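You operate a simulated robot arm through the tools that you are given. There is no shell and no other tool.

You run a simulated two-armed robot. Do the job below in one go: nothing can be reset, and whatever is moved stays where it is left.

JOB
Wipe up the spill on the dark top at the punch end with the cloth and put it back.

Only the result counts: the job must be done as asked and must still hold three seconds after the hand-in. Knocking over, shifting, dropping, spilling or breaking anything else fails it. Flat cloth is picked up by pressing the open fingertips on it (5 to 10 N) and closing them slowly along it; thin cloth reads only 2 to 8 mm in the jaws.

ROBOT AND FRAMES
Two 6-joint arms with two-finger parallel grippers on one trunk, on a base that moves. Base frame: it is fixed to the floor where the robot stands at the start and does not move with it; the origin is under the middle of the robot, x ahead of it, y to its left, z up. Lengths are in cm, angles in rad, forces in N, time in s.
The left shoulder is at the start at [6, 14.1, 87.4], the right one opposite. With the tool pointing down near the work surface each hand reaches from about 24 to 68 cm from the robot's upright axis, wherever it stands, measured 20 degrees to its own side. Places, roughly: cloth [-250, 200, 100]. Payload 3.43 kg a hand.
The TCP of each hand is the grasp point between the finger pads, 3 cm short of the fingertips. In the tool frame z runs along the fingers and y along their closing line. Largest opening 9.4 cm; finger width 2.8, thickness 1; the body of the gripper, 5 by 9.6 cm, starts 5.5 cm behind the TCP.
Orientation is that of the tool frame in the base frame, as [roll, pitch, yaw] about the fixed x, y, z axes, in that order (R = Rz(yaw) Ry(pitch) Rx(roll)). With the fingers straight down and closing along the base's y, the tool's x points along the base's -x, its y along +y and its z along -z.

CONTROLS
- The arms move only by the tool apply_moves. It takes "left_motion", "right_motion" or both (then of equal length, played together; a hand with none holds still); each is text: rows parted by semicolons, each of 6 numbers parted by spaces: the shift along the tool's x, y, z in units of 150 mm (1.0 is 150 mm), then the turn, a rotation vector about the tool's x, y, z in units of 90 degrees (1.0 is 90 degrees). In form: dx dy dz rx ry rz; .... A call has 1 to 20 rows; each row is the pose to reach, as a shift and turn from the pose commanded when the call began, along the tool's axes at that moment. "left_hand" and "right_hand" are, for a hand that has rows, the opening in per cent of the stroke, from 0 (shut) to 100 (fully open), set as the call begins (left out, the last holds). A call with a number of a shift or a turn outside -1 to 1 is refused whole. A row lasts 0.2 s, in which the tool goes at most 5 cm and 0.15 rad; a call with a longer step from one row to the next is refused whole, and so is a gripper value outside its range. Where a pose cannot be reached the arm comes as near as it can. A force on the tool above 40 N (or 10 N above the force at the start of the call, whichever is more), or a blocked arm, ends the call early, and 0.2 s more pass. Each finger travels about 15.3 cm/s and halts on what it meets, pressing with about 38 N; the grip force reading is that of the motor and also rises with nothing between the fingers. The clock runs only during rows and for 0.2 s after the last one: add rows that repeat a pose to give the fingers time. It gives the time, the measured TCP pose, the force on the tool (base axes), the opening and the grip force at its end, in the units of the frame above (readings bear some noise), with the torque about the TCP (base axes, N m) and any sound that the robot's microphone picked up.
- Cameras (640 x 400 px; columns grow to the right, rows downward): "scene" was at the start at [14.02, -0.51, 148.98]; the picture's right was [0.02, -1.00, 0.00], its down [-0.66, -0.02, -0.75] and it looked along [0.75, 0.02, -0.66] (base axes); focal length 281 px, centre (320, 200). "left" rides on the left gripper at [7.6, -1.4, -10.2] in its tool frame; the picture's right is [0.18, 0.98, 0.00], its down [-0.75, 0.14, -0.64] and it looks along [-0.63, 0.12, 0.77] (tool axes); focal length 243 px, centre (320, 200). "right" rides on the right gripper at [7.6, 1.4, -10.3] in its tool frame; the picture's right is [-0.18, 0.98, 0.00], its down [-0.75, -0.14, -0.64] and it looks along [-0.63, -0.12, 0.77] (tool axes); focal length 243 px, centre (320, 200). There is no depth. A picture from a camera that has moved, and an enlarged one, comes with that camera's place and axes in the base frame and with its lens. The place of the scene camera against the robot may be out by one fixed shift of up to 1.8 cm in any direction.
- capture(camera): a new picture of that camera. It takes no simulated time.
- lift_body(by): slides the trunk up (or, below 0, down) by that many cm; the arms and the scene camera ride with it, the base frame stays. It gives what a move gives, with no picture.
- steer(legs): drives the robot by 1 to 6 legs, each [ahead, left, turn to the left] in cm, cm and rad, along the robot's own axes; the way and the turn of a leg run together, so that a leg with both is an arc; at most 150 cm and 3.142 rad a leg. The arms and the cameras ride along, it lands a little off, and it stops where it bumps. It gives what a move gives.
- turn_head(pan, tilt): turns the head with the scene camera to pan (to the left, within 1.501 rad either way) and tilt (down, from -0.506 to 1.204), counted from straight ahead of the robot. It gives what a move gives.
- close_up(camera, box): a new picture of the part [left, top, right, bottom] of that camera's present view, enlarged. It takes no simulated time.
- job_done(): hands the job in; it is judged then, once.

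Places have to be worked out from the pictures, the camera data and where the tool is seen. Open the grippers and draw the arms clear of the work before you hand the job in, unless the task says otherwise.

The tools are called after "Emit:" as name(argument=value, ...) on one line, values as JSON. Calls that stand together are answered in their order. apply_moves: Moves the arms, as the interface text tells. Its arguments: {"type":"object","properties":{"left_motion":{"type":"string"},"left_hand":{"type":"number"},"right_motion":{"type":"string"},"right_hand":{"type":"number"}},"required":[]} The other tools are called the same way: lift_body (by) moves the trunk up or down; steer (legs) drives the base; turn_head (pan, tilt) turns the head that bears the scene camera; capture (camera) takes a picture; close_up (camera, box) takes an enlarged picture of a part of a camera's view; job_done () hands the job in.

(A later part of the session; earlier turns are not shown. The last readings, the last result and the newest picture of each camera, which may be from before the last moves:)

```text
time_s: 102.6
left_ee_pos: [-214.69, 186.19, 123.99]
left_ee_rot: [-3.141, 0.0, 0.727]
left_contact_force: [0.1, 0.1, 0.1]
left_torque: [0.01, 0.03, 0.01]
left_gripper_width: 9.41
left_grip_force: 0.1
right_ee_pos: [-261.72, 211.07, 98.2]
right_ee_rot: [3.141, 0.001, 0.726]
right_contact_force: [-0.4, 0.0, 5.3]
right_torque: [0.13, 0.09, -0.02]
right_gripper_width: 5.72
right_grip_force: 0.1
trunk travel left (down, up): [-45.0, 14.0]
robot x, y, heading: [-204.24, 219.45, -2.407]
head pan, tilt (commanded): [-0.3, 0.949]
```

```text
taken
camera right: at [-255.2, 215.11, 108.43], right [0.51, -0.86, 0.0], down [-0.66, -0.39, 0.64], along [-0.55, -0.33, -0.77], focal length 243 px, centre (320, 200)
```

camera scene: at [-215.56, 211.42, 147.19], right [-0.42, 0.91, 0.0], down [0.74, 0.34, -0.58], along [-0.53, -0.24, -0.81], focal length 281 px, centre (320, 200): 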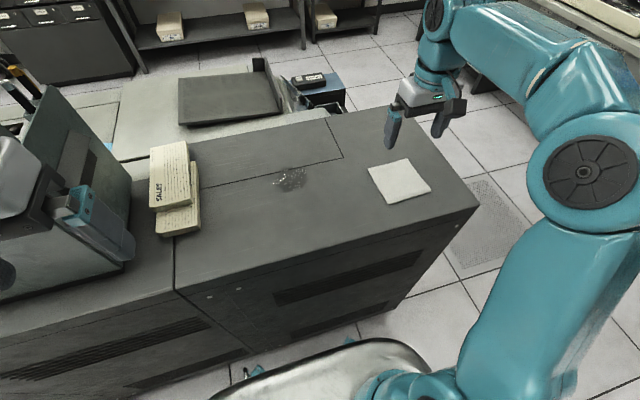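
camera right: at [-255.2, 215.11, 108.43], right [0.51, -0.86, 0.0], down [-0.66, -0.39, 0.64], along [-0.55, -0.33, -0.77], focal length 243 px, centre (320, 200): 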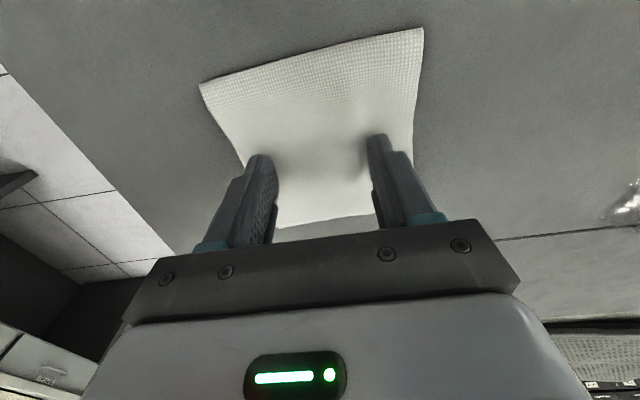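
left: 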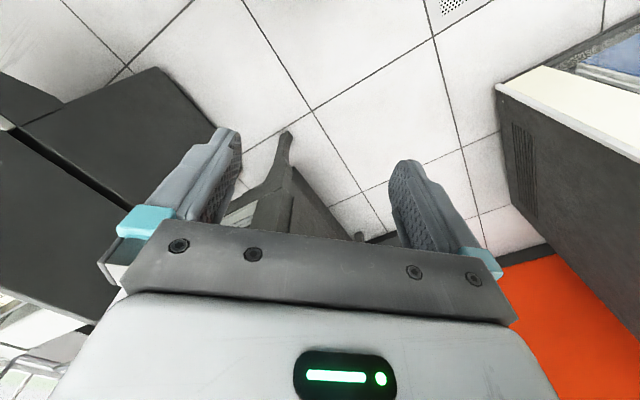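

Force 5.3 N, cloth visible between the tips. I add a touch more pressure and keep closing slowly.

Emit:
apply_moves(right_motion="0 0 0.003 0 0 0; 0 0 0.003 0 0 0", right_hand=56)

Emit:
apply_moves(right_motion="0 0 0 0 0 0; 0 0 0 0 0 0", right_hand=50)

Emit:
capture(camera="right")

Emit:
close_up(camera="scene", box=[340, 90, 500, 220])

```text
time_s: 103.2
left_ee_pos: [-214.62, 186.12, 123.97]
left_ee_rot: [-3.14, -0.001, 0.726]
left_contact_force: [0.1, 0.5, 0.1]
left_torque: [-0.03, 0.01, 0.0]
left_gripper_width: 9.42
left_grip_force: 0.1
right_ee_pos: [-261.83, 211.22, 98.33]
right_ee_rot: [-3.14, 0.002, 0.727]
right_contact_force: [-0.9, -0.7, 7.0]
right_torque: [0.17, 0.12, 0.06]
right_gripper_width: 5.23
right_grip_force: 0.1
trunk travel left (down, up): [-45.0, 14.0]
robot x, y, heading: [-203.72, 219.02, -2.409]
head pan, tilt (commanded): [-0.3, 0.949]
```

```text
time_s: 103.8
left_ee_pos: [-214.55, 186.08, 123.9]
left_ee_rot: [-3.139, 0.001, 0.726]
left_contact_force: [0.0, -0.2, -0.1]
left_torque: [-0.01, 0.02, 0.0]
left_gripper_width: 9.38
left_grip_force: 0.1
right_ee_pos: [-261.83, 211.18, 98.25]
right_ee_rot: [3.141, 0.001, 0.727]
right_contact_force: [0.4, -0.2, 8.5]
right_torque: [0.2, 0.08, -0.01]
right_gripper_width: 4.67
right_grip_force: 0.0
trunk travel left (down, up): [-45.0, 14.0]
robot x, y, heading: [-204.14, 219.12, -2.412]
head pan, tilt (commanded): [-0.3, 0.949]
```

```text
taken
camera right: at [-255.15, 215.13, 108.41], right [0.51, -0.86, 0.0], down [-0.66, -0.39, 0.64], along [-0.55, -0.33, -0.77], focal length 243 px, centre (320, 200)
```

right: 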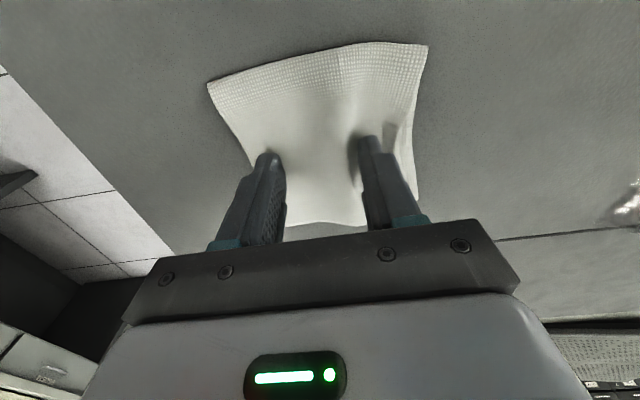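

```text
3.08 times, centred on (420, 155) of scene
camera zoom: at [-215.44, 211.48, 147.2], right [-0.42, 0.91, 0.0], down [0.74, 0.34, -0.58], along [-0.53, -0.24, -0.81], focal length 865 px, centre (12, 338)
```

zoom: 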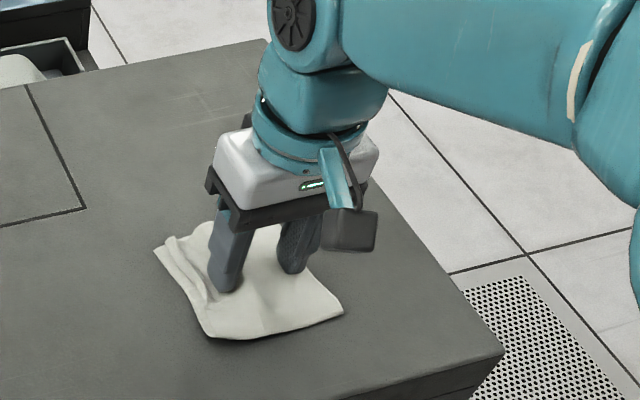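

The cloth is wrinkling inward with the fingers (8.5 N) — it's working. I continue closing slowly.

Emit:
apply_moves(right_motion="0 0 0 0 0 0; 0 0 0 0 0 0", right_hand=45)

Emit:
apply_moves(right_motion="0 0 0 0 0 0; 0 0 0 0 0 0", right_hand=39)

Emit:
apply_moves(right_motion="0 0 0 0 0 0; 0 0 0 0 0 0", right_hand=33)

Emit:
capture(camera="right")

Emit:
close_up(camera="scene", box=[340, 90, 500, 220])

```text
time_s: 104.4
left_ee_pos: [-214.67, 186.13, 123.86]
left_ee_rot: [-3.141, 0.002, 0.728]
left_contact_force: [0.3, -0.5, 0.4]
left_torque: [0.02, 0.02, 0.0]
left_gripper_width: 9.39
left_grip_force: 0.1
right_ee_pos: [-261.74, 211.17, 98.26]
right_ee_rot: [3.142, 0.002, 0.725]
right_contact_force: [0.7, -0.7, 9.5]
right_torque: [0.16, 0.14, 0.0]
right_gripper_width: 4.2
right_grip_force: 0.1
trunk travel left (down, up): [-45.0, 14.0]
robot x, y, heading: [-204.02, 219.12, -2.404]
head pan, tilt (commanded): [-0.3, 0.949]
```

```text
time_s: 105.0
left_ee_pos: [-214.66, 186.14, 124.07]
left_ee_rot: [-3.141, 0.001, 0.725]
left_contact_force: [-0.2, 0.2, -0.5]
left_torque: [-0.02, -0.01, 0.01]
left_gripper_width: 9.39
left_grip_force: 0.0
right_ee_pos: [-261.73, 211.05, 98.26]
right_ee_rot: [-3.141, 0.001, 0.726]
right_contact_force: [-0.1, -0.7, 8.7]
right_torque: [0.15, 0.11, -0.01]
right_gripper_width: 3.61
right_grip_force: 0.0
trunk travel left (down, up): [-45.0, 14.0]
robot x, y, heading: [-203.95, 219.08, -2.414]
head pan, tilt (commanded): [-0.3, 0.949]
```

```text
time_s: 105.6
left_ee_pos: [-214.69, 186.1, 123.97]
left_ee_rot: [-3.14, 0.0, 0.725]
left_contact_force: [0.1, -0.7, -0.2]
left_torque: [0.01, 0.01, 0.03]
left_gripper_width: 9.39
left_grip_force: 0.0
right_ee_pos: [-261.78, 211.14, 98.18]
right_ee_rot: [3.141, 0.002, 0.727]
right_contact_force: [0.2, -0.6, 8.2]
right_torque: [0.12, 0.1, -0.03]
right_gripper_width: 3.05
right_grip_force: 0.0
trunk travel left (down, up): [-45.0, 14.0]
robot x, y, heading: [-204.11, 219.05, -2.408]
head pan, tilt (commanded): [-0.3, 0.949]
```

```text
taken
camera right: at [-255.14, 215.12, 108.41], right [0.51, -0.86, 0.0], down [-0.66, -0.39, 0.64], along [-0.55, -0.33, -0.77], focal length 243 px, centre (320, 200)
```

right: 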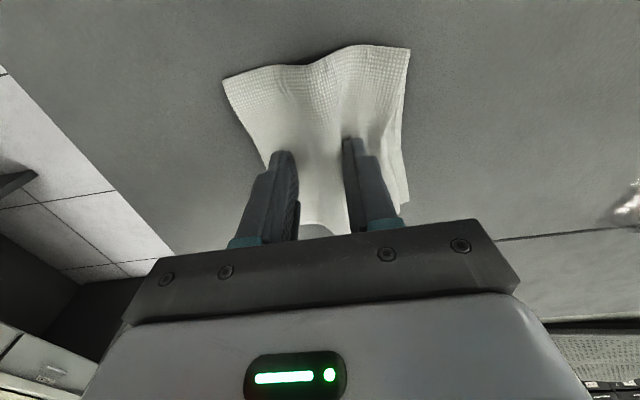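

```text
3.08 times, centred on (420, 155) of scene
camera zoom: at [-215.43, 211.48, 147.2], right [-0.42, 0.91, 0.0], down [0.74, 0.34, -0.58], along [-0.53, -0.24, -0.81], focal length 865 px, centre (12, 338)
```

zoom: 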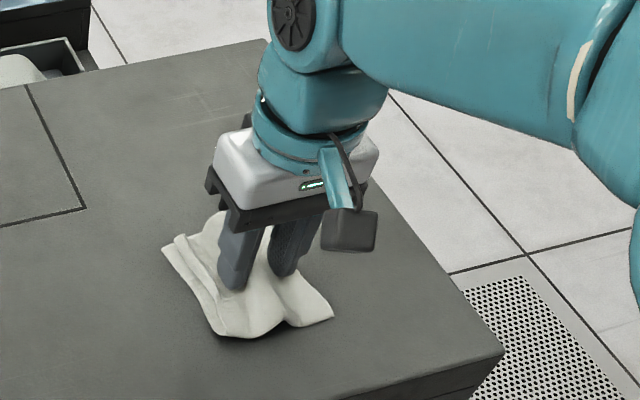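

The cloth is bulging up between the fingers with steady ~8 N. I keep closing in small steps.

Emit:
apply_moves(right_motion="0 0 0 0 0 0; 0 0 0 0 0 0", right_hand=27)

Emit:
apply_moves(right_motion="0 0 0 0 0 0; 0 0 0 0 0 0", right_hand=21)

Emit:
apply_moves(right_motion="0 0 0 0 0 0; 0 0 0 0 0 0", right_hand=15)

Emit:
apply_moves(right_motion="0 0 0 0 0 0; 0 0 0 0 0 0", right_hand=9)

Emit:
capture(camera="right")

Emit:
close_up(camera="scene", box=[340, 90, 500, 220])

```text
time_s: 106.2
left_ee_pos: [-214.63, 186.1, 123.91]
left_ee_rot: [-3.141, 0.0, 0.727]
left_contact_force: [-0.5, -0.6, 0.3]
left_torque: [0.02, 0.03, -0.01]
left_gripper_width: 9.42
left_grip_force: 0.1
right_ee_pos: [-261.8, 211.21, 98.2]
right_ee_rot: [3.141, 0.001, 0.726]
right_contact_force: [1.1, 0.2, 9.1]
right_torque: [0.09, 0.1, -0.04]
right_gripper_width: 2.49
right_grip_force: 0.1
trunk travel left (down, up): [-45.0, 14.0]
robot x, y, heading: [-203.86, 219.3, -2.41]
head pan, tilt (commanded): [-0.3, 0.949]
```

```text
time_s: 106.8
left_ee_pos: [-214.77, 186.15, 123.94]
left_ee_rot: [-3.139, 0.0, 0.726]
left_contact_force: [-0.2, -0.1, -0.2]
left_torque: [-0.01, -0.03, -0.01]
left_gripper_width: 9.4
left_grip_force: 0.0
right_ee_pos: [-261.84, 211.09, 98.31]
right_ee_rot: [3.142, 0.001, 0.728]
right_contact_force: [-0.9, -0.9, 7.7]
right_torque: [0.09, 0.09, -0.02]
right_gripper_width: 1.93
right_grip_force: 0.0
trunk travel left (down, up): [-45.0, 14.0]
robot x, y, heading: [-204.05, 219.21, -2.41]
head pan, tilt (commanded): [-0.3, 0.949]
```

```text
time_s: 107.4
left_ee_pos: [-214.65, 186.11, 123.86]
left_ee_rot: [-3.14, -0.001, 0.726]
left_contact_force: [0.4, -0.1, 0.6]
left_torque: [0.02, -0.04, 0.0]
left_gripper_width: 9.45
left_grip_force: 0.1
right_ee_pos: [-261.69, 211.1, 98.27]
right_ee_rot: [-3.141, 0.002, 0.726]
right_contact_force: [1.8, 0.1, 10.5]
right_torque: [0.09, 0.08, -0.01]
right_gripper_width: 1.37
right_grip_force: 0.0
trunk travel left (down, up): [-45.0, 14.0]
robot x, y, heading: [-203.95, 219.27, -2.407]
head pan, tilt (commanded): [-0.3, 0.949]
```

```text
time_s: 108.0
left_ee_pos: [-214.59, 186.09, 123.94]
left_ee_rot: [-3.141, 0.0, 0.728]
left_contact_force: [-1.1, -0.7, -0.1]
left_torque: [0.0, -0.01, 0.01]
left_gripper_width: 9.4
left_grip_force: 0.0
right_ee_pos: [-261.78, 211.19, 98.32]
right_ee_rot: [3.14, 0.001, 0.727]
right_contact_force: [-0.1, 0.5, 10.0]
right_torque: [0.07, 0.08, -0.01]
right_gripper_width: 0.96
right_grip_force: 1.0
trunk travel left (down, up): [-45.0, 14.0]
robot x, y, heading: [-204.15, 219.21, -2.413]
head pan, tilt (commanded): [-0.3, 0.949]
```

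```text
taken
camera right: at [-255.15, 215.14, 108.41], right [0.51, -0.86, 0.0], down [-0.66, -0.39, 0.64], along [-0.55, -0.33, -0.77], focal length 243 px, centre (320, 200)
```

right: 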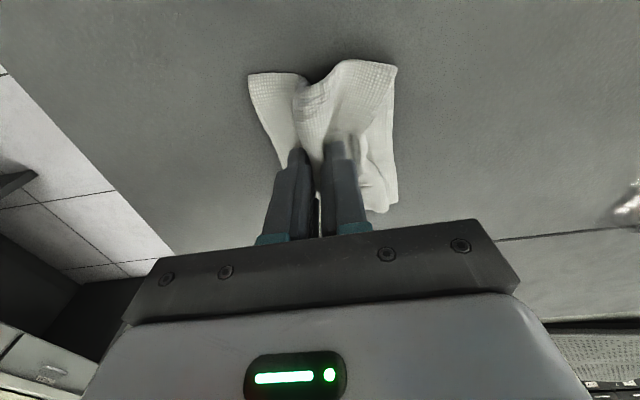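

```text
3.08 times, centred on (420, 155) of scene
camera zoom: at [-215.43, 211.49, 147.2], right [-0.42, 0.91, 0.0], down [0.74, 0.34, -0.58], along [-0.53, -0.24, -0.81], focal length 865 px, centre (12, 338)
```

zoom: 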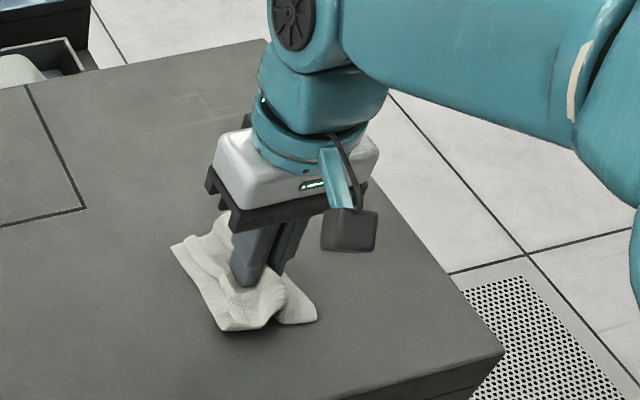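

Width 0.96 cm with grip starting to build — cloth pinched between the tips. I close fully to firm the grip.

Emit:
apply_moves(right_motion="0 0 0 0 0 0; 0 0 0 0 0 0", right_hand=4)

Emit:
apply_moves(right_motion="0 0 0 0 0 0; 0 0 0 0 0 0; 0 0 0 0 0 0", right_hand=0)

```text
time_s: 108.6
left_ee_pos: [-214.65, 186.06, 123.86]
left_ee_rot: [-3.141, 0.0, 0.727]
left_contact_force: [0.2, 0.2, -0.1]
left_torque: [0.01, -0.02, 0.01]
left_gripper_width: 9.39
left_grip_force: 0.1
right_ee_pos: [-261.73, 211.11, 98.13]
right_ee_rot: [-3.141, 0.003, 0.726]
right_contact_force: [-0.9, 0.3, 8.1]
right_torque: [0.03, 0.0, 0.02]
right_gripper_width: 0.38
right_grip_force: 10.7
trunk travel left (down, up): [-45.0, 14.0]
robot x, y, heading: [-204.49, 219.39, -2.411]
head pan, tilt (commanded): [-0.3, 0.949]
```

```text
time_s: 109.4
left_ee_pos: [-214.73, 186.03, 123.95]
left_ee_rot: [-3.14, 0.0, 0.726]
left_contact_force: [0.9, 0.4, 0.1]
left_torque: [-0.01, 0.0, -0.02]
left_gripper_width: 9.39
left_grip_force: 0.1
right_ee_pos: [-261.69, 211.14, 98.13]
right_ee_rot: [-3.141, 0.001, 0.724]
right_contact_force: [0.5, 1.2, 7.1]
right_torque: [0.07, 0.03, 0.01]
right_gripper_width: 0.35
right_grip_force: 38.2
trunk travel left (down, up): [-45.0, 14.0]
robot x, y, heading: [-204.24, 219.52, -2.409]
head pan, tilt (commanded): [-0.3, 0.949]
```

The jaws hold at 0.35 cm with 38 N — cloth gripped. I lift ~8 cm slowly and check.

Emit:
apply_moves(right_motion="0 0 -0.05 0 0 0; 0 0 -0.1 0 0 0; 0 0 -0.18 0 0 0; 0 0 -0.26 0 0 0; 0 0 -0.34 0 0 0; 0 0 -0.42 0 0 0; 0 0 -0.5 0 0 0; 0 0 -0.55 0 0 0; 0 0 -0.55 0 0 0")

Emit:
capture(camera="right")

Emit:
close_up(camera="scene", box=[260, 70, 500, 220])

```text
time_s: 111.4
left_ee_pos: [-214.71, 186.11, 123.89]
left_ee_rot: [3.141, 0.0, 0.727]
left_contact_force: [0.4, 1.2, -0.4]
left_torque: [0.0, 0.03, 0.01]
left_gripper_width: 9.4
left_grip_force: 0.1
right_ee_pos: [-261.64, 211.08, 106.55]
right_ee_rot: [3.141, 0.001, 0.727]
right_contact_force: [0.0, 0.2, -0.3]
right_torque: [-0.04, 0.01, -0.01]
right_gripper_width: 0.35
right_grip_force: 38.3
trunk travel left (down, up): [-45.0, 14.0]
robot x, y, heading: [-204.42, 219.44, -2.408]
head pan, tilt (commanded): [-0.3, 0.949]
```

```text
taken
camera right: at [-255.03, 215.16, 116.71], right [0.51, -0.86, 0.0], down [-0.66, -0.39, 0.64], along [-0.55, -0.33, -0.77], focal length 243 px, centre (320, 200)
```

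right: 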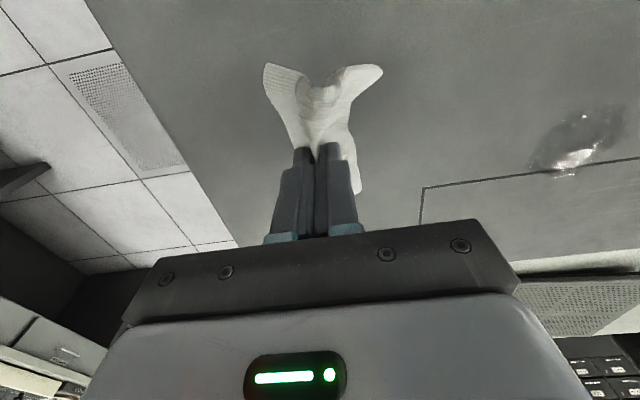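

```text
2.67 times, centred on (380, 145) of scene
camera zoom: at [-215.52, 211.48, 147.19], right [-0.42, 0.91, 0.0], down [0.74, 0.34, -0.58], along [-0.53, -0.24, -0.81], focal length 749 px, centre (160, 347)
```

zoom: 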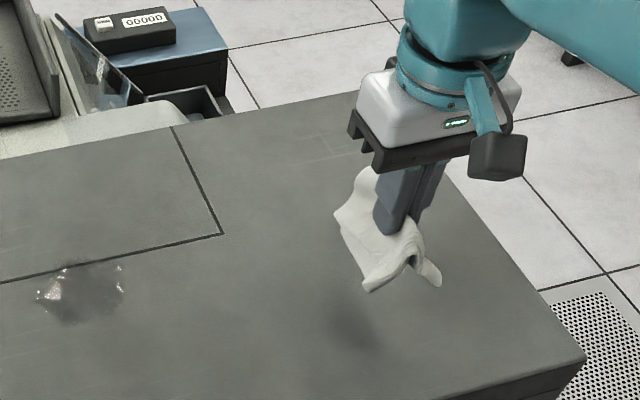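

Cloth is held and hanging clear of the top. The spill is a blob ~8×7 cm centred near (-250.8,188.1). I carry the cloth over there at the same height.

Emit:
apply_moves(right_motion="-0.06 0.2 0 0 0 0; -0.12 0.4 0 0 0 0; -0.18 0.6 0 0 0 0; -0.24 0.8 0 0 0 0; -0.24 0.8 0 0 0 0")

Emit:
capture(camera="right")

Emit:
close_up(camera="scene", box=[200, 70, 440, 220])

```text
time_s: 112.6
left_ee_pos: [-214.68, 186.12, 124.07]
left_ee_rot: [3.141, -0.002, 0.726]
left_contact_force: [0.1, 0.4, -0.3]
left_torque: [-0.04, 0.0, 0.04]
left_gripper_width: 9.43
left_grip_force: 0.0
right_ee_pos: [-256.24, 199.77, 106.03]
right_ee_rot: [3.141, 0.003, 0.726]
right_contact_force: [-0.2, 0.8, 0.7]
right_torque: [0.01, 0.02, 0.02]
right_gripper_width: 0.33
right_grip_force: 37.6
trunk travel left (down, up): [-45.0, 14.0]
robot x, y, heading: [-203.9, 218.99, -2.409]
head pan, tilt (commanded): [-0.3, 0.949]
```

```text
taken
camera right: at [-249.7, 203.79, 116.33], right [0.51, -0.86, 0.0], down [-0.66, -0.39, 0.64], along [-0.55, -0.33, -0.77], focal length 243 px, centre (320, 200)
```

right: 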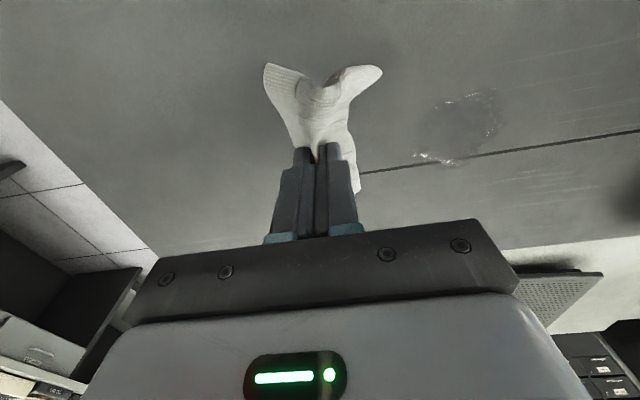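

```text
2.67 times, centred on (320, 145) of scene
camera zoom: at [-215.54, 211.58, 147.2], right [-0.42, 0.91, 0.0], down [0.74, 0.34, -0.58], along [-0.53, -0.24, -0.81], focal length 749 px, centre (320, 347)
```

zoom: 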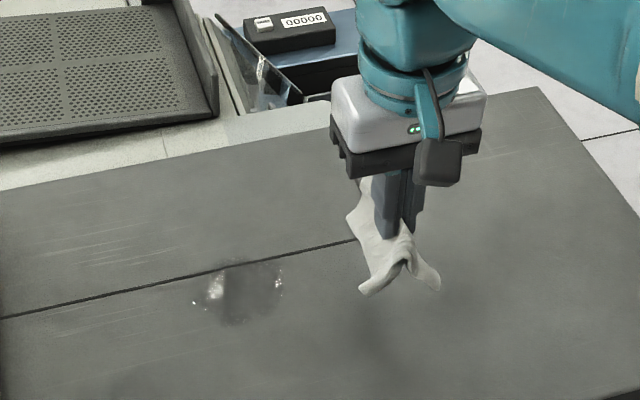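

Wrist view refines the spill centre to ≈(-251.2,188.0), ±4 cm. I go to its near-right edge and descend to TCP z≈100.

Emit:
apply_moves(right_motion="-0.01 0.24 0 0 0 0; -0.01 0.48 0 0 0 0; -0.01 0.48 0.1 0 0 0; -0.01 0.48 0.2 0 0 0; -0.01 0.48 0.3 0 0 0; -0.01 0.48 0.4 0 0 0; -0.01 0.48 0.4 0 0 0")

```text
time_s: 114.2
left_ee_pos: [-214.79, 186.17, 123.9]
left_ee_rot: [3.142, -0.001, 0.726]
left_contact_force: [-0.6, 0.6, 0.1]
left_torque: [-0.02, -0.02, -0.03]
left_gripper_width: 9.38
left_grip_force: 0.1
right_ee_pos: [-251.94, 194.26, 100.48]
right_ee_rot: [-3.141, 0.001, 0.727]
right_contact_force: [0.3, 0.7, -1.1]
right_torque: [0.0, 0.02, -0.02]
right_gripper_width: 0.36
right_grip_force: 38.3
trunk travel left (down, up): [-45.0, 14.0]
robot x, y, heading: [-204.0, 219.07, -2.409]
head pan, tilt (commanded): [-0.3, 0.949]
```

Still free. Lowering further in small steps.

Emit:
apply_moves(right_motion="0 0 0.03 0 0 0; 0 0 0.06 0 0 0; 0 0 0.09 0 0 0; 0 0 0.09 0 0 0")

Emit:
close_up(camera="scene", box=[200, 70, 440, 220])

```text
time_s: 115.2
left_ee_pos: [-214.77, 186.05, 123.87]
left_ee_rot: [-3.141, -0.002, 0.725]
left_contact_force: [-0.4, -0.8, 0.1]
left_torque: [0.01, 0.02, -0.03]
left_gripper_width: 9.4
left_grip_force: 0.1
right_ee_pos: [-251.86, 194.42, 99.17]
right_ee_rot: [-3.141, 0.002, 0.726]
right_contact_force: [0.0, -0.1, -0.3]
right_torque: [0.02, 0.01, 0.0]
right_gripper_width: 0.34
right_grip_force: 38.3
trunk travel left (down, up): [-45.0, 14.0]
robot x, y, heading: [-204.03, 219.11, -2.41]
head pan, tilt (commanded): [-0.3, 0.949]
```

```text
2.67 times, centred on (320, 145) of scene
camera zoom: at [-215.52, 211.49, 147.19], right [-0.42, 0.91, 0.0], down [0.74, 0.34, -0.58], along [-0.53, -0.24, -0.81], focal length 749 px, centre (320, 347)
```

zoom: 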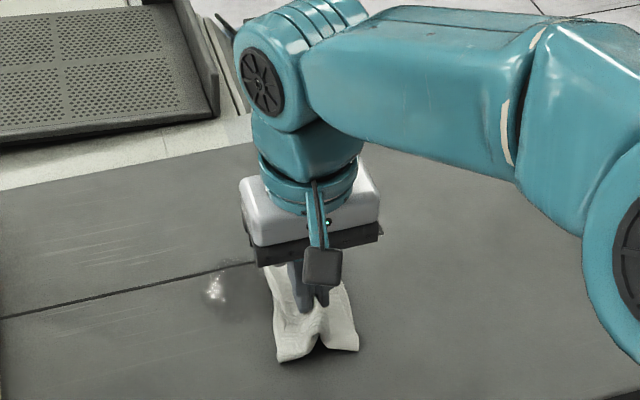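

Cloth is draped on the top but no pressure yet. I lower ~0.6 cm more in small steps.

Emit:
apply_moves(right_motion="0 0 0.015 0 0 0; 0 0 0.03 0 0 0; 0 0 0.045 0 0 0; 0 0 0.045 0 0 0")

```text
time_s: 116.2
left_ee_pos: [-214.74, 185.94, 123.94]
left_ee_rot: [3.141, -0.001, 0.727]
left_contact_force: [0.2, 0.7, 0.2]
left_torque: [-0.02, -0.02, 0.01]
left_gripper_width: 9.4
left_grip_force: 0.0
right_ee_pos: [-251.88, 194.33, 98.43]
right_ee_rot: [-3.14, 0.002, 0.727]
right_contact_force: [0.2, -0.3, 1.3]
right_torque: [0.02, 0.0, 0.01]
right_gripper_width: 0.33
right_grip_force: 38.1
trunk travel left (down, up): [-45.0, 14.0]
robot x, y, heading: [-204.14, 219.49, -2.41]
head pan, tilt (commanded): [-0.3, 0.949]
```

Contact begins (1.3 N). A further ~0.12 cm for wiping pressure.

Emit:
apply_moves(right_motion="0 0 0.004 0 0 0; 0 0 0.008 0 0 0; 0 0 0.008 0 0 0")

```text
time_s: 117.0
left_ee_pos: [-214.63, 186.15, 123.96]
left_ee_rot: [-3.141, 0.001, 0.726]
left_contact_force: [-0.7, -0.1, -0.2]
left_torque: [0.04, 0.01, -0.03]
left_gripper_width: 9.39
left_grip_force: 0.0
right_ee_pos: [-251.94, 194.36, 98.23]
right_ee_rot: [-3.139, 0.002, 0.726]
right_contact_force: [0.2, -0.3, 0.5]
right_torque: [0.02, -0.02, -0.01]
right_gripper_width: 0.37
right_grip_force: 38.2
trunk travel left (down, up): [-45.0, 14.0]
robot x, y, heading: [-204.01, 219.24, -2.411]
head pan, tilt (commanded): [-0.3, 0.949]
```

Emit:
apply_moves(right_motion="0 0 0.005 0 0 0; 0 0 0.01 0 0 0; 0 0 0.01 0 0 0")

```text
time_s: 117.8
left_ee_pos: [-214.8, 186.18, 123.87]
left_ee_rot: [-3.139, 0.0, 0.727]
left_contact_force: [-0.9, 0.3, 0.7]
left_torque: [-0.02, -0.04, 0.02]
left_gripper_width: 9.38
left_grip_force: 0.1
right_ee_pos: [-251.87, 194.36, 98.32]
right_ee_rot: [3.141, 0.005, 0.727]
right_contact_force: [-1.0, -0.9, 8.5]
right_torque: [-0.07, 0.05, -0.05]
right_gripper_width: 0.37
right_grip_force: 38.1
trunk travel left (down, up): [-45.0, 14.0]
robot x, y, heading: [-203.78, 219.41, -2.407]
head pan, tilt (commanded): [-0.3, 0.949]
```

8.5 N — good wiping pressure. First raster: three strokes across the near half of the spill.

Emit:
apply_moves(right_motion="0 0.11 0 0 0 0; 0 0.22 0 0 0 0; 0 0.33 0 0 0 0; 0 0.44 0 0 0 0; 0 0.55 0 0 0 0; 0 0.67 0 0 0 0; -0.1 0.67 0 0 0 0; -0.1 0.55 0 0 0 0; -0.1 0.44 0 0 0 0; -0.1 0.33 0 0 0 0; -0.1 0.22 0 0 0 0; -0.1 0.11 0 0 0 0; -0.1 0 0 0 0 0; -0.2 0 0 0 0 0; -0.2 0.13 0 0 0 0; -0.2 0.26 0 0 0 0; -0.2 0.4 0 0 0 0; -0.2 0.53 0 0 0 0; -0.2 0.67 0 0 0 0; -0.2 0.67 0 0 0 0")

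Emit:
capture(camera="right")

Emit:
close_up(camera="scene", box=[180, 70, 420, 220])

```text
time_s: 122.0
left_ee_pos: [-214.75, 186.0, 123.97]
left_ee_rot: [-3.141, 0.0, 0.727]
left_contact_force: [0.6, -0.9, 0.0]
left_torque: [0.0, -0.02, 0.03]
left_gripper_width: 9.4
left_grip_force: 0.0
right_ee_pos: [-247.59, 184.74, 98.18]
right_ee_rot: [3.139, 0.001, 0.724]
right_contact_force: [0.4, 0.4, 5.2]
right_torque: [0.0, 0.06, 0.0]
right_gripper_width: 0.36
right_grip_force: 37.6
trunk travel left (down, up): [-45.0, 14.0]
robot x, y, heading: [-204.06, 219.21, -2.408]
head pan, tilt (commanded): [-0.3, 0.949]
```

```text
taken
camera right: at [-241.03, 188.74, 108.41], right [0.51, -0.86, 0.0], down [-0.66, -0.39, 0.64], along [-0.55, -0.33, -0.77], focal length 243 px, centre (320, 200)
```

right: 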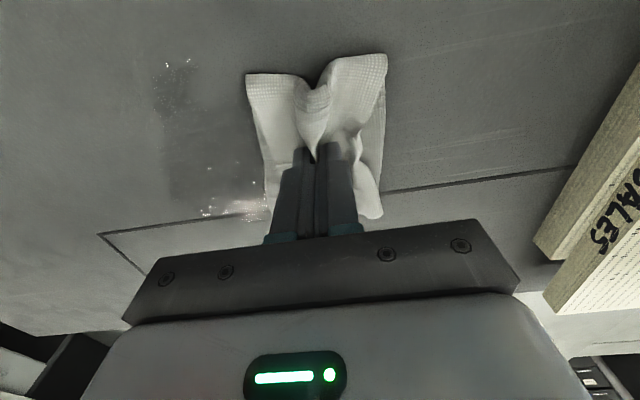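

```text
2.67 times, centred on (300, 145) of scene
camera zoom: at [-215.53, 211.53, 147.2], right [-0.42, 0.91, 0.0], down [0.74, 0.34, -0.58], along [-0.53, -0.24, -0.81], focal length 749 px, centre (373, 347)
```

zoom: 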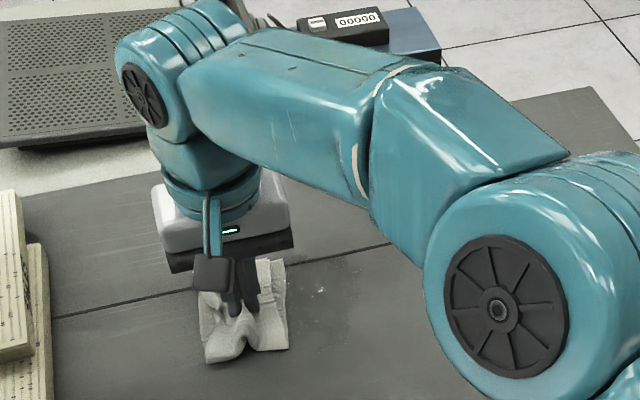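

Part of the spill remains on the right and far sides. I continue the raster over the far half with slightly more pressure.

Emit:
apply_moves(right_motion="-0.1 0 0.004 0 0 0; -0.1 -0.12 0.004 0 0 0; -0.1 -0.24 0.004 0 0 0; -0.1 -0.36 0.004 0 0 0; -0.1 -0.48 0.004 0 0 0; -0.1 -0.6 0.004 0 0 0; -0.1 -0.7 0.004 0 0 0; -0.2 -0.7 0.004 0 0 0; -0.2 -0.6 0.004 0 0 0; -0.2 -0.48 0.004 0 0 0; -0.2 -0.36 0.004 0 0 0; -0.2 -0.24 0.004 0 0 0; -0.2 -0.12 0.004 0 0 0; -0.2 0 0.004 0 0 0; -0.3 0 0.004 0 0 0; -0.3 -0.15 0.004 0 0 0; -0.3 -0.3 0.004 0 0 0; -0.3 -0.45 0.004 0 0 0; -0.3 -0.6 0.004 0 0 0; -0.3 -0.7 0.004 0 0 0")

Emit:
capture(camera="right")

Emit:
close_up(camera="scene", box=[180, 70, 420, 220])

```text
time_s: 126.2
left_ee_pos: [-214.5, 186.13, 124.01]
left_ee_rot: [-3.14, 0.003, 0.725]
left_contact_force: [-0.2, 0.4, -0.5]
left_torque: [0.02, -0.03, 0.01]
left_gripper_width: 9.38
left_grip_force: 0.2
right_ee_pos: [-257.42, 190.04, 98.15]
right_ee_rot: [3.141, 0.005, 0.725]
right_contact_force: [5.2, -5.9, 29.4]
right_torque: [-0.07, -0.14, -0.02]
right_gripper_width: 0.37
right_grip_force: 37.6
trunk travel left (down, up): [-45.0, 14.0]
robot x, y, heading: [-203.72, 219.25, -2.41]
head pan, tilt (commanded): [-0.3, 0.949]
```

```text
taken
camera right: at [-250.82, 194.05, 108.33], right [0.51, -0.86, 0.0], down [-0.65, -0.39, 0.65], along [-0.55, -0.33, -0.76], focal length 243 px, centre (320, 200)
```

right: 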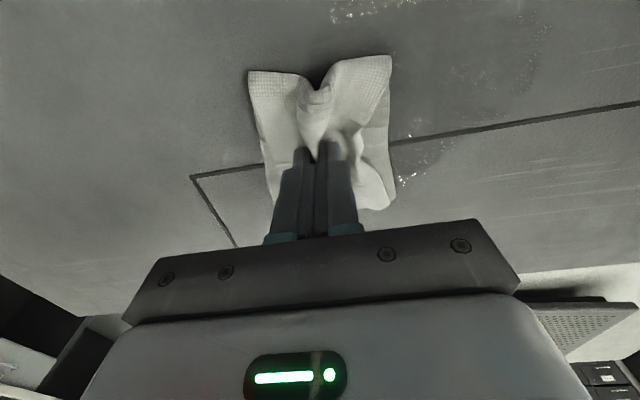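

```text
2.67 times, centred on (300, 145) of scene
camera zoom: at [-215.19, 211.54, 147.24], right [-0.42, 0.91, 0.0], down [0.74, 0.34, -0.58], along [-0.53, -0.24, -0.81], focal length 749 px, centre (373, 347)
```

zoom: 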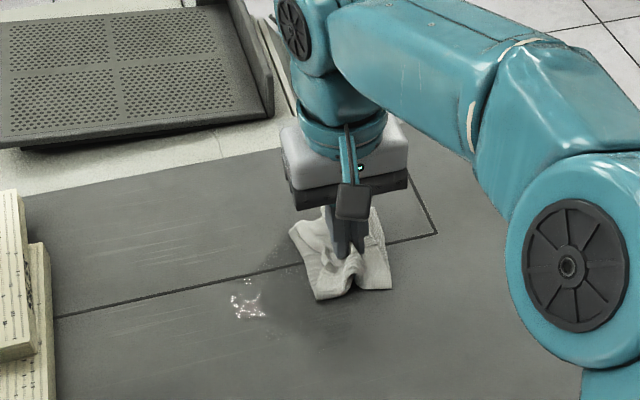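

Force rose to 29 N at the end of the stroke (arm extended), and the wet area changed shape. I lift and move aside a little to inspect the result.

Emit:
apply_moves(right_motion="0 0 -0.05 0 0 0; 0 0 -0.2 0 0 0; 0 -0.1 -0.4 0 0 0; 0.1 -0.3 -0.5 0 0 0; 0.2 -0.5 -0.5 0 0 0; 0.2 -0.7 -0.5 0 0 0; 0.2 -0.7 -0.5 0 0 0")

Emit:
capture(camera="right")

Emit:
close_up(camera="scene", box=[200, 130, 360, 230])

```text
time_s: 127.8
left_ee_pos: [-214.54, 186.08, 124.01]
left_ee_rot: [-3.14, 0.001, 0.726]
left_contact_force: [-0.4, -0.1, 0.5]
left_torque: [0.02, 0.01, -0.03]
left_gripper_width: 9.39
left_grip_force: 0.1
right_ee_pos: [-262.33, 199.56, 105.43]
right_ee_rot: [-3.14, 0.001, 0.725]
right_contact_force: [0.6, -0.2, 0.1]
right_torque: [-0.03, 0.03, 0.0]
right_gripper_width: 0.34
right_grip_force: 38.1
trunk travel left (down, up): [-45.0, 14.0]
robot x, y, heading: [-204.29, 219.4, -2.407]
head pan, tilt (commanded): [-0.3, 0.949]
```

```text
taken
camera right: at [-255.81, 203.54, 115.68], right [0.51, -0.86, 0.0], down [-0.66, -0.39, 0.64], along [-0.55, -0.33, -0.77], focal length 243 px, centre (320, 200)
```

right: 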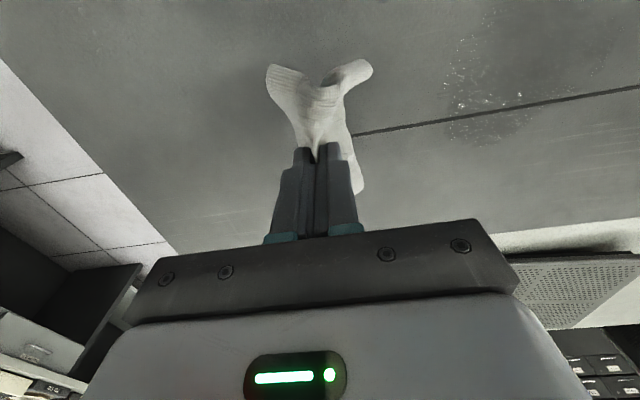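

```text
4.00 times, centred on (280, 180) of scene
camera zoom: at [-215.31, 211.48, 147.21], right [-0.42, 0.91, 0.0], down [0.74, 0.34, -0.58], along [-0.53, -0.24, -0.81], focal length 1124 px, centre (480, 280)
```

zoom: 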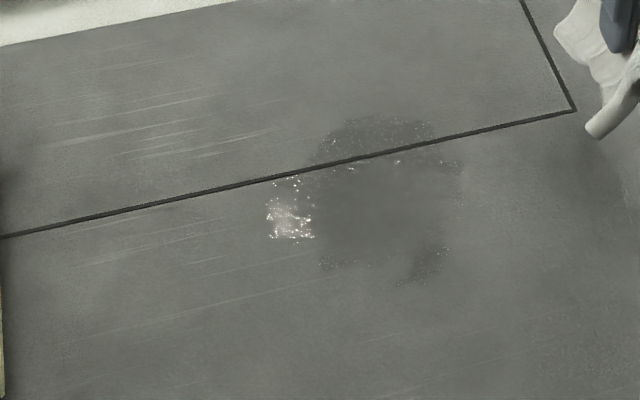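

Emit:
close_up(camera="scene", box=[250, 150, 330, 210])

Emit:
close_up(camera="right", box=[400, 0, 640, 180])

```text
6.67 times, centred on (290, 180) of scene
camera zoom: at [-215.31, 211.48, 147.21], right [-0.42, 0.91, 0.0], down [0.74, 0.34, -0.58], along [-0.53, -0.24, -0.81], focal length 1873 px, centre (520, 333)
```

zoom: 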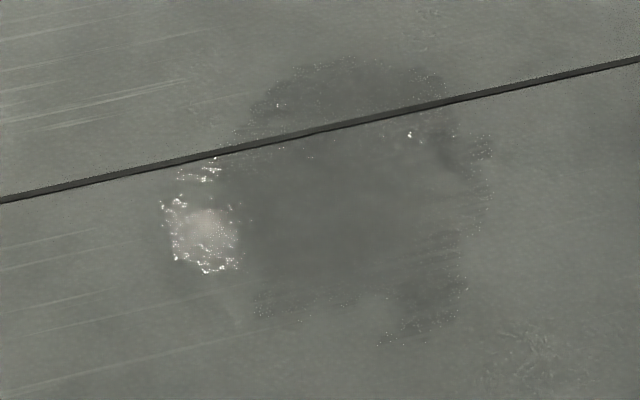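

```text
2.22 times, centred on (520, 90) of right
camera zoom: at [-255.81, 203.54, 115.68], right [0.51, -0.86, 0.0], down [-0.66, -0.39, 0.64], along [-0.55, -0.33, -0.77], focal length 539 px, centre (-124, 444)
```

zoom: 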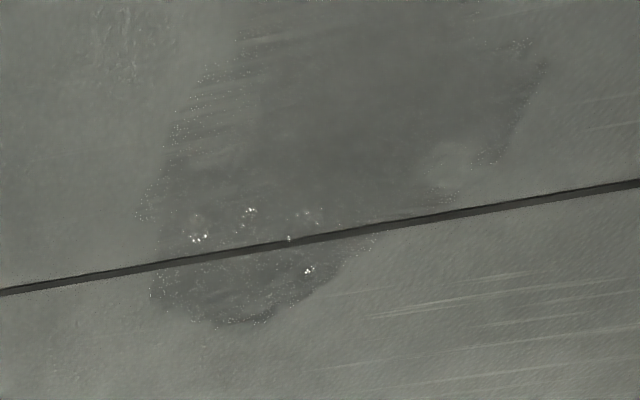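

The wet film was spread thinner but also wider (now roughly x −6…+8, y −6…+6.5 cm around the centre), so wiping has to work from outside inwards. I go to the near-right outer corner and set down again.

Emit:
apply_moves(right_motion="0.14 0.15 0 0 0 0; 0.28 0.3 0 0 0 0; 0.42 0.45 0 0 0 0; 0.57 0.6 0 0 0 0; 0.57 0.6 0.2 0 0 0; 0.57 0.6 0.35 0 0 0; 0.57 0.6 0.45 0 0 0; 0.57 0.6 0.45 0 0 0")

Emit:
apply_moves(right_motion="0 0 0.01 0 0 0; 0 0 0.02 0 0 0; 0 0 0.025 0 0 0; 0 0 0.025 0 0 0")

```text
time_s: 129.6
left_ee_pos: [-214.71, 186.17, 123.92]
left_ee_rot: [-3.139, 0.0, 0.725]
left_contact_force: [-0.3, -0.5, 0.2]
left_torque: [-0.02, 0.0, -0.02]
left_gripper_width: 9.4
left_grip_force: 0.1
right_ee_pos: [-249.98, 198.49, 98.9]
right_ee_rot: [3.141, 0.002, 0.726]
right_contact_force: [-0.1, 0.1, 2.3]
right_torque: [0.0, 0.01, -0.03]
right_gripper_width: 0.32
right_grip_force: 38.1
trunk travel left (down, up): [-45.0, 14.0]
robot x, y, heading: [-203.79, 219.59, -2.415]
head pan, tilt (commanded): [-0.3, 0.949]
```

```text
time_s: 130.6
left_ee_pos: [-214.72, 186.07, 123.91]
left_ee_rot: [3.14, 0.0, 0.725]
left_contact_force: [-0.7, 0.4, -0.1]
left_torque: [0.01, 0.0, -0.01]
left_gripper_width: 9.39
left_grip_force: 0.1
right_ee_pos: [-250.11, 198.58, 98.6]
right_ee_rot: [-3.14, 0.002, 0.726]
right_contact_force: [0.2, -0.2, 2.1]
right_torque: [0.01, -0.03, -0.01]
right_gripper_width: 0.37
right_grip_force: 37.8
trunk travel left (down, up): [-45.0, 14.0]
robot x, y, heading: [-204.29, 219.08, -2.408]
head pan, tilt (commanded): [-0.3, 0.949]
```

Emit:
apply_moves(right_motion="0 0 0.008 0 0 0; 0 0 0.016 0 0 0; 0 0 0.02 0 0 0; 0 0 0.02 0 0 0")

```text
time_s: 131.6
left_ee_pos: [-214.56, 186.19, 123.95]
left_ee_rot: [-3.14, 0.002, 0.726]
left_contact_force: [-0.7, -0.6, 0.0]
left_torque: [0.03, 0.01, 0.0]
left_gripper_width: 9.41
left_grip_force: 0.1
right_ee_pos: [-250.03, 198.65, 98.38]
right_ee_rot: [-3.14, 0.003, 0.726]
right_contact_force: [-0.9, -0.9, 14.4]
right_torque: [-0.04, 0.06, 0.01]
right_gripper_width: 0.35
right_grip_force: 38.1
trunk travel left (down, up): [-45.0, 14.0]
robot x, y, heading: [-204.19, 219.23, -2.412]
head pan, tilt (commanded): [-0.3, 0.949]
```

14 N here; I'll start the outer ring slightly lighter, compensating for the tilt I saw (force grows toward the far side). Three sides of the ring: near edge left, then far, then right.

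Emit:
apply_moves(right_motion="0 0.163 -0.003 0 0 0; 0 0.327 -0.002 0 0 0; 0 0.49 -0.001 0 0 0; 0 0.653 0 0 0 0; 0 0.817 0.001 0 0 0; 0 0.98 0.002 0 0 0; -0.163 0.98 0 0 0 0; -0.327 0.98 -0.003 0 0 0; -0.49 0.98 -0.005 0 0 0; -0.653 0.98 -0.008 0 0 0; -0.817 0.98 -0.01 0 0 0; -0.98 0.98 -0.012 0 0 0; -0.98 0.98 -0.012 0 0 0")

```text
time_s: 134.4
left_ee_pos: [-214.6, 186.1, 124.07]
left_ee_rot: [-3.14, 0.002, 0.727]
left_contact_force: [0.7, -0.8, -0.1]
left_torque: [0.0, 0.01, -0.03]
left_gripper_width: 9.39
left_grip_force: 0.1
right_ee_pos: [-250.2, 179.3, 98.4]
right_ee_rot: [-3.141, 0.003, 0.724]
right_contact_force: [3.6, 2.2, 15.1]
right_torque: [-0.05, -0.03, 0.0]
right_gripper_width: 0.33
right_grip_force: 38.0
right hand out of reach, approached as far as the arm can: row 12, 13
trunk travel left (down, up): [-45.0, 14.0]
robot x, y, heading: [-204.12, 219.15, -2.415]
head pan, tilt (commanded): [-0.3, 0.949]
```

Far-left corner is at my reach limit (x≈−5). Force 15 N. Now the far edge toward the right and back along the right edge.

Emit:
apply_moves(right_motion="0 -0.16 -0.003 0 0 0; 0 -0.32 -0.004 0 0 0; -0.04 -0.48 -0.006 0 0 0; -0.08 -0.64 -0.008 0 0 0; -0.1 -0.8 -0.01 0 0 0; -0.1 -0.94 -0.011 0 0 0; 0.05 -0.94 -0.009 0 0 0; 0.2 -0.94 -0.007 0 0 0; 0.36 -0.94 -0.004 0 0 0; 0.52 -0.94 -0.002 0 0 0; 0.68 -0.94 0.001 0 0 0; 0.74 -0.8 0.002 0 0 0; 0.74 -0.8 0.002 0 0 0")

Emit:
close_up(camera="scene", box=[200, 130, 360, 230])

Emit:
capture(camera="right")

```text
time_s: 136.8
left_ee_pos: [-214.77, 186.15, 123.83]
left_ee_rot: [-3.141, -0.001, 0.726]
left_contact_force: [0.0, 0.1, 0.1]
left_torque: [0.01, -0.04, 0.02]
left_gripper_width: 9.39
left_grip_force: 0.1
right_ee_pos: [-252.07, 196.26, 98.45]
right_ee_rot: [3.14, 0.014, 0.722]
right_contact_force: [3.3, 3.0, 17.0]
right_torque: [0.08, -0.06, -0.01]
right_gripper_width: 0.36
right_grip_force: 38.2
trunk travel left (down, up): [-45.0, 14.0]
robot x, y, heading: [-204.11, 219.11, -2.415]
head pan, tilt (commanded): [-0.3, 0.949]
stopped in row 12 (right hand): the force on the tool passed its limit at 42 N (the readings are from after the stop); the commanded pose is now the measured one
```

```text
4.00 times, centred on (280, 180) of scene
camera zoom: at [-215.43, 211.52, 147.16], right [-0.42, 0.91, 0.0], down [0.74, 0.34, -0.58], along [-0.53, -0.24, -0.81], focal length 1124 px, centre (480, 280)
```

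zoom: 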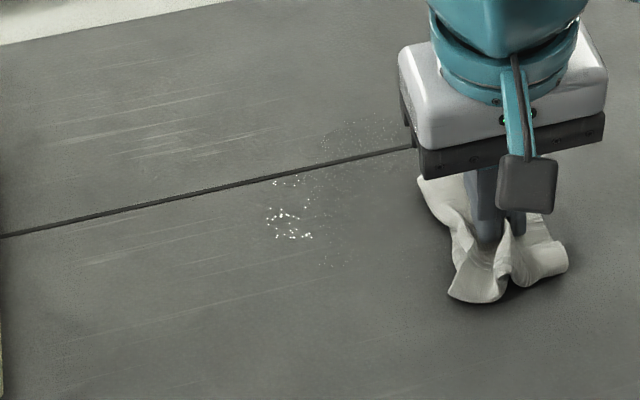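

```text
taken
camera right: at [-245.46, 200.35, 108.39], right [0.51, -0.86, 0.0], down [-0.65, -0.39, 0.65], along [-0.56, -0.34, -0.76], focal length 243 px, centre (320, 200)
```

right: 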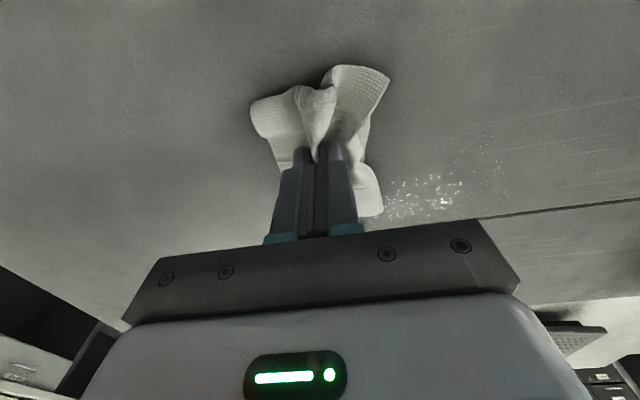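

Film mostly gone now; fine glints remain around x≈0.5,y≈4.6 and x≈−4,y≈−0.8 (relative to the centre). I ease the pressure slightly and raster inward.

Emit:
apply_moves(right_motion="0 0 -0.008 0 0 0; -0.05 0.15 -0.008 0 0 0; -0.05 0.3 -0.008 0 0 0; -0.05 0.45 -0.008 0 0 0; -0.05 0.6 -0.008 0 0 0; -0.05 0.75 -0.008 0 0 0; -0.05 0.88 -0.008 0 0 0; -0.15 0.88 -0.008 0 0 0; -0.15 0.75 -0.008 0 0 0; -0.15 0.6 -0.008 0 0 0; -0.15 0.45 -0.008 0 0 0; -0.15 0.3 -0.008 0 0 0; -0.15 0.15 -0.008 0 0 0; -0.15 0.05 -0.008 0 0 0; -0.15 0.05 -0.008 0 0 0")

```text
time_s: 140.0
left_ee_pos: [-214.67, 185.99, 123.92]
left_ee_rot: [-3.141, 0.0, 0.726]
left_contact_force: [1.0, -0.3, -0.3]
left_torque: [0.01, 0.05, -0.01]
left_gripper_width: 9.39
left_grip_force: 0.0
right_ee_pos: [-253.44, 194.39, 98.5]
right_ee_rot: [-3.139, 0.013, 0.723]
right_contact_force: [0.0, 0.2, 4.2]
right_torque: [-0.03, 0.01, -0.01]
right_gripper_width: 0.35
right_grip_force: 38.0
trunk travel left (down, up): [-45.0, 14.0]
robot x, y, heading: [-203.78, 218.94, -2.411]
head pan, tilt (commanded): [-0.3, 0.949]
```

4 N now; slightly more pressure and continue with three more strokes across the middle.

Emit:
apply_moves(right_motion="-0.1 0 0.006 0 0 0; -0.1 0.15 0.006 0 0 0; -0.1 0.3 0.006 0 0 0; -0.1 0.45 0.006 0 0 0; -0.1 0.6 0.006 0 0 0; -0.1 0.75 0.006 0 0 0; -0.1 0.88 0.006 0 0 0; -0.2 0.88 0.006 0 0 0; -0.2 0.75 0.006 0 0 0; -0.2 0.6 0.006 0 0 0; -0.2 0.45 0.006 0 0 0; -0.2 0.3 0.006 0 0 0; -0.2 0.15 0.006 0 0 0; -0.2 0.02 0.006 0 0 0; -0.2 0.02 0.006 0 0 0")

Emit:
close_up(camera="scene", box=[200, 130, 360, 230])

```text
time_s: 143.2
left_ee_pos: [-214.73, 185.99, 123.89]
left_ee_rot: [-3.14, -0.001, 0.726]
left_contact_force: [0.3, -0.6, -0.5]
left_torque: [0.03, 0.0, -0.01]
left_gripper_width: 9.41
left_grip_force: 0.0
right_ee_pos: [-255.49, 192.14, 98.32]
right_ee_rot: [-3.14, 0.013, 0.723]
right_contact_force: [-0.7, 0.6, 5.4]
right_torque: [-0.01, 0.04, 0.01]
right_gripper_width: 0.36
right_grip_force: 38.5
trunk travel left (down, up): [-45.0, 14.0]
robot x, y, heading: [-204.28, 218.92, -2.411]
head pan, tilt (commanded): [-0.3, 0.949]
```

```text
4.00 times, centred on (280, 180) of scene
camera zoom: at [-215.42, 211.46, 147.2], right [-0.42, 0.91, 0.0], down [0.74, 0.34, -0.58], along [-0.53, -0.24, -0.81], focal length 1124 px, centre (480, 280)
```

zoom: 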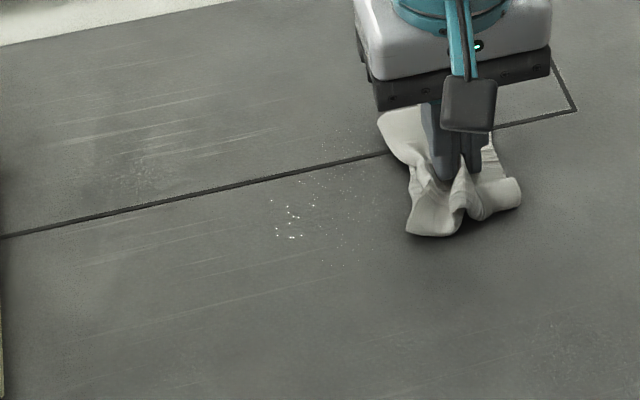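

Only sparse droplets left. I continue with strokes over the far part, a bit firmer.

Emit:
apply_moves(right_motion="-0.1 0 0.004 0 0 0; -0.1 0.15 0.004 0 0 0; -0.1 0.3 0.004 0 0 0; -0.1 0.45 0.004 0 0 0; -0.1 0.6 0.004 0 0 0; -0.1 0.75 0.004 0 0 0; -0.1 0.86 0.004 0 0 0; -0.2 0.75 0.004 0 0 0; -0.2 0.6 0.004 0 0 0; -0.2 0.45 0.004 0 0 0; -0.2 0.3 0.004 0 0 0; -0.2 0.15 0.004 0 0 0; -0.2 0.05 0.004 0 0 0; -0.3 0.1 0.004 0 0 0; -0.3 0.25 0.004 0 0 0; -0.3 0.4 0.004 0 0 0; -0.3 0.55 0.004 0 0 0; -0.3 0.7 0.004 0 0 0; -0.3 0.7 0.004 0 0 0")

Emit:
capture(camera="right")

```text
time_s: 147.2
left_ee_pos: [-214.77, 186.22, 123.92]
left_ee_rot: [-3.142, 0.001, 0.727]
left_contact_force: [-0.1, -0.3, -0.7]
left_torque: [-0.01, 0.0, 0.05]
left_gripper_width: 9.4
left_grip_force: 0.0
right_ee_pos: [-251.9, 180.97, 98.31]
right_ee_rot: [3.14, 0.013, 0.722]
right_contact_force: [0.4, 0.1, 6.5]
right_torque: [0.02, 0.05, 0.0]
right_gripper_width: 0.36
right_grip_force: 38.0
trunk travel left (down, up): [-45.0, 14.0]
robot x, y, heading: [-204.03, 219.15, -2.412]
head pan, tilt (commanded): [-0.3, 0.949]
```

```text
taken
camera right: at [-245.26, 185.06, 108.45], right [0.51, -0.86, 0.0], down [-0.65, -0.39, 0.65], along [-0.56, -0.34, -0.76], focal length 243 px, centre (320, 200)
```

right: 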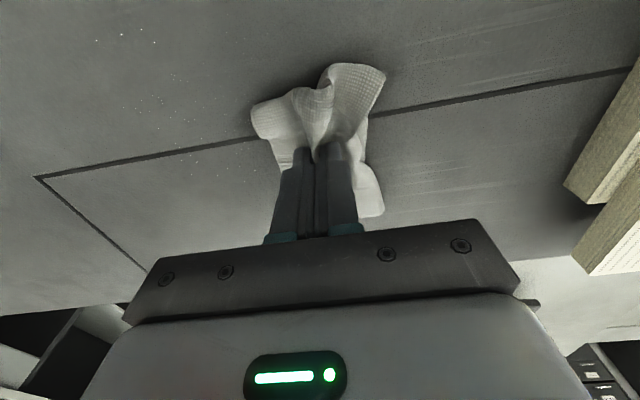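

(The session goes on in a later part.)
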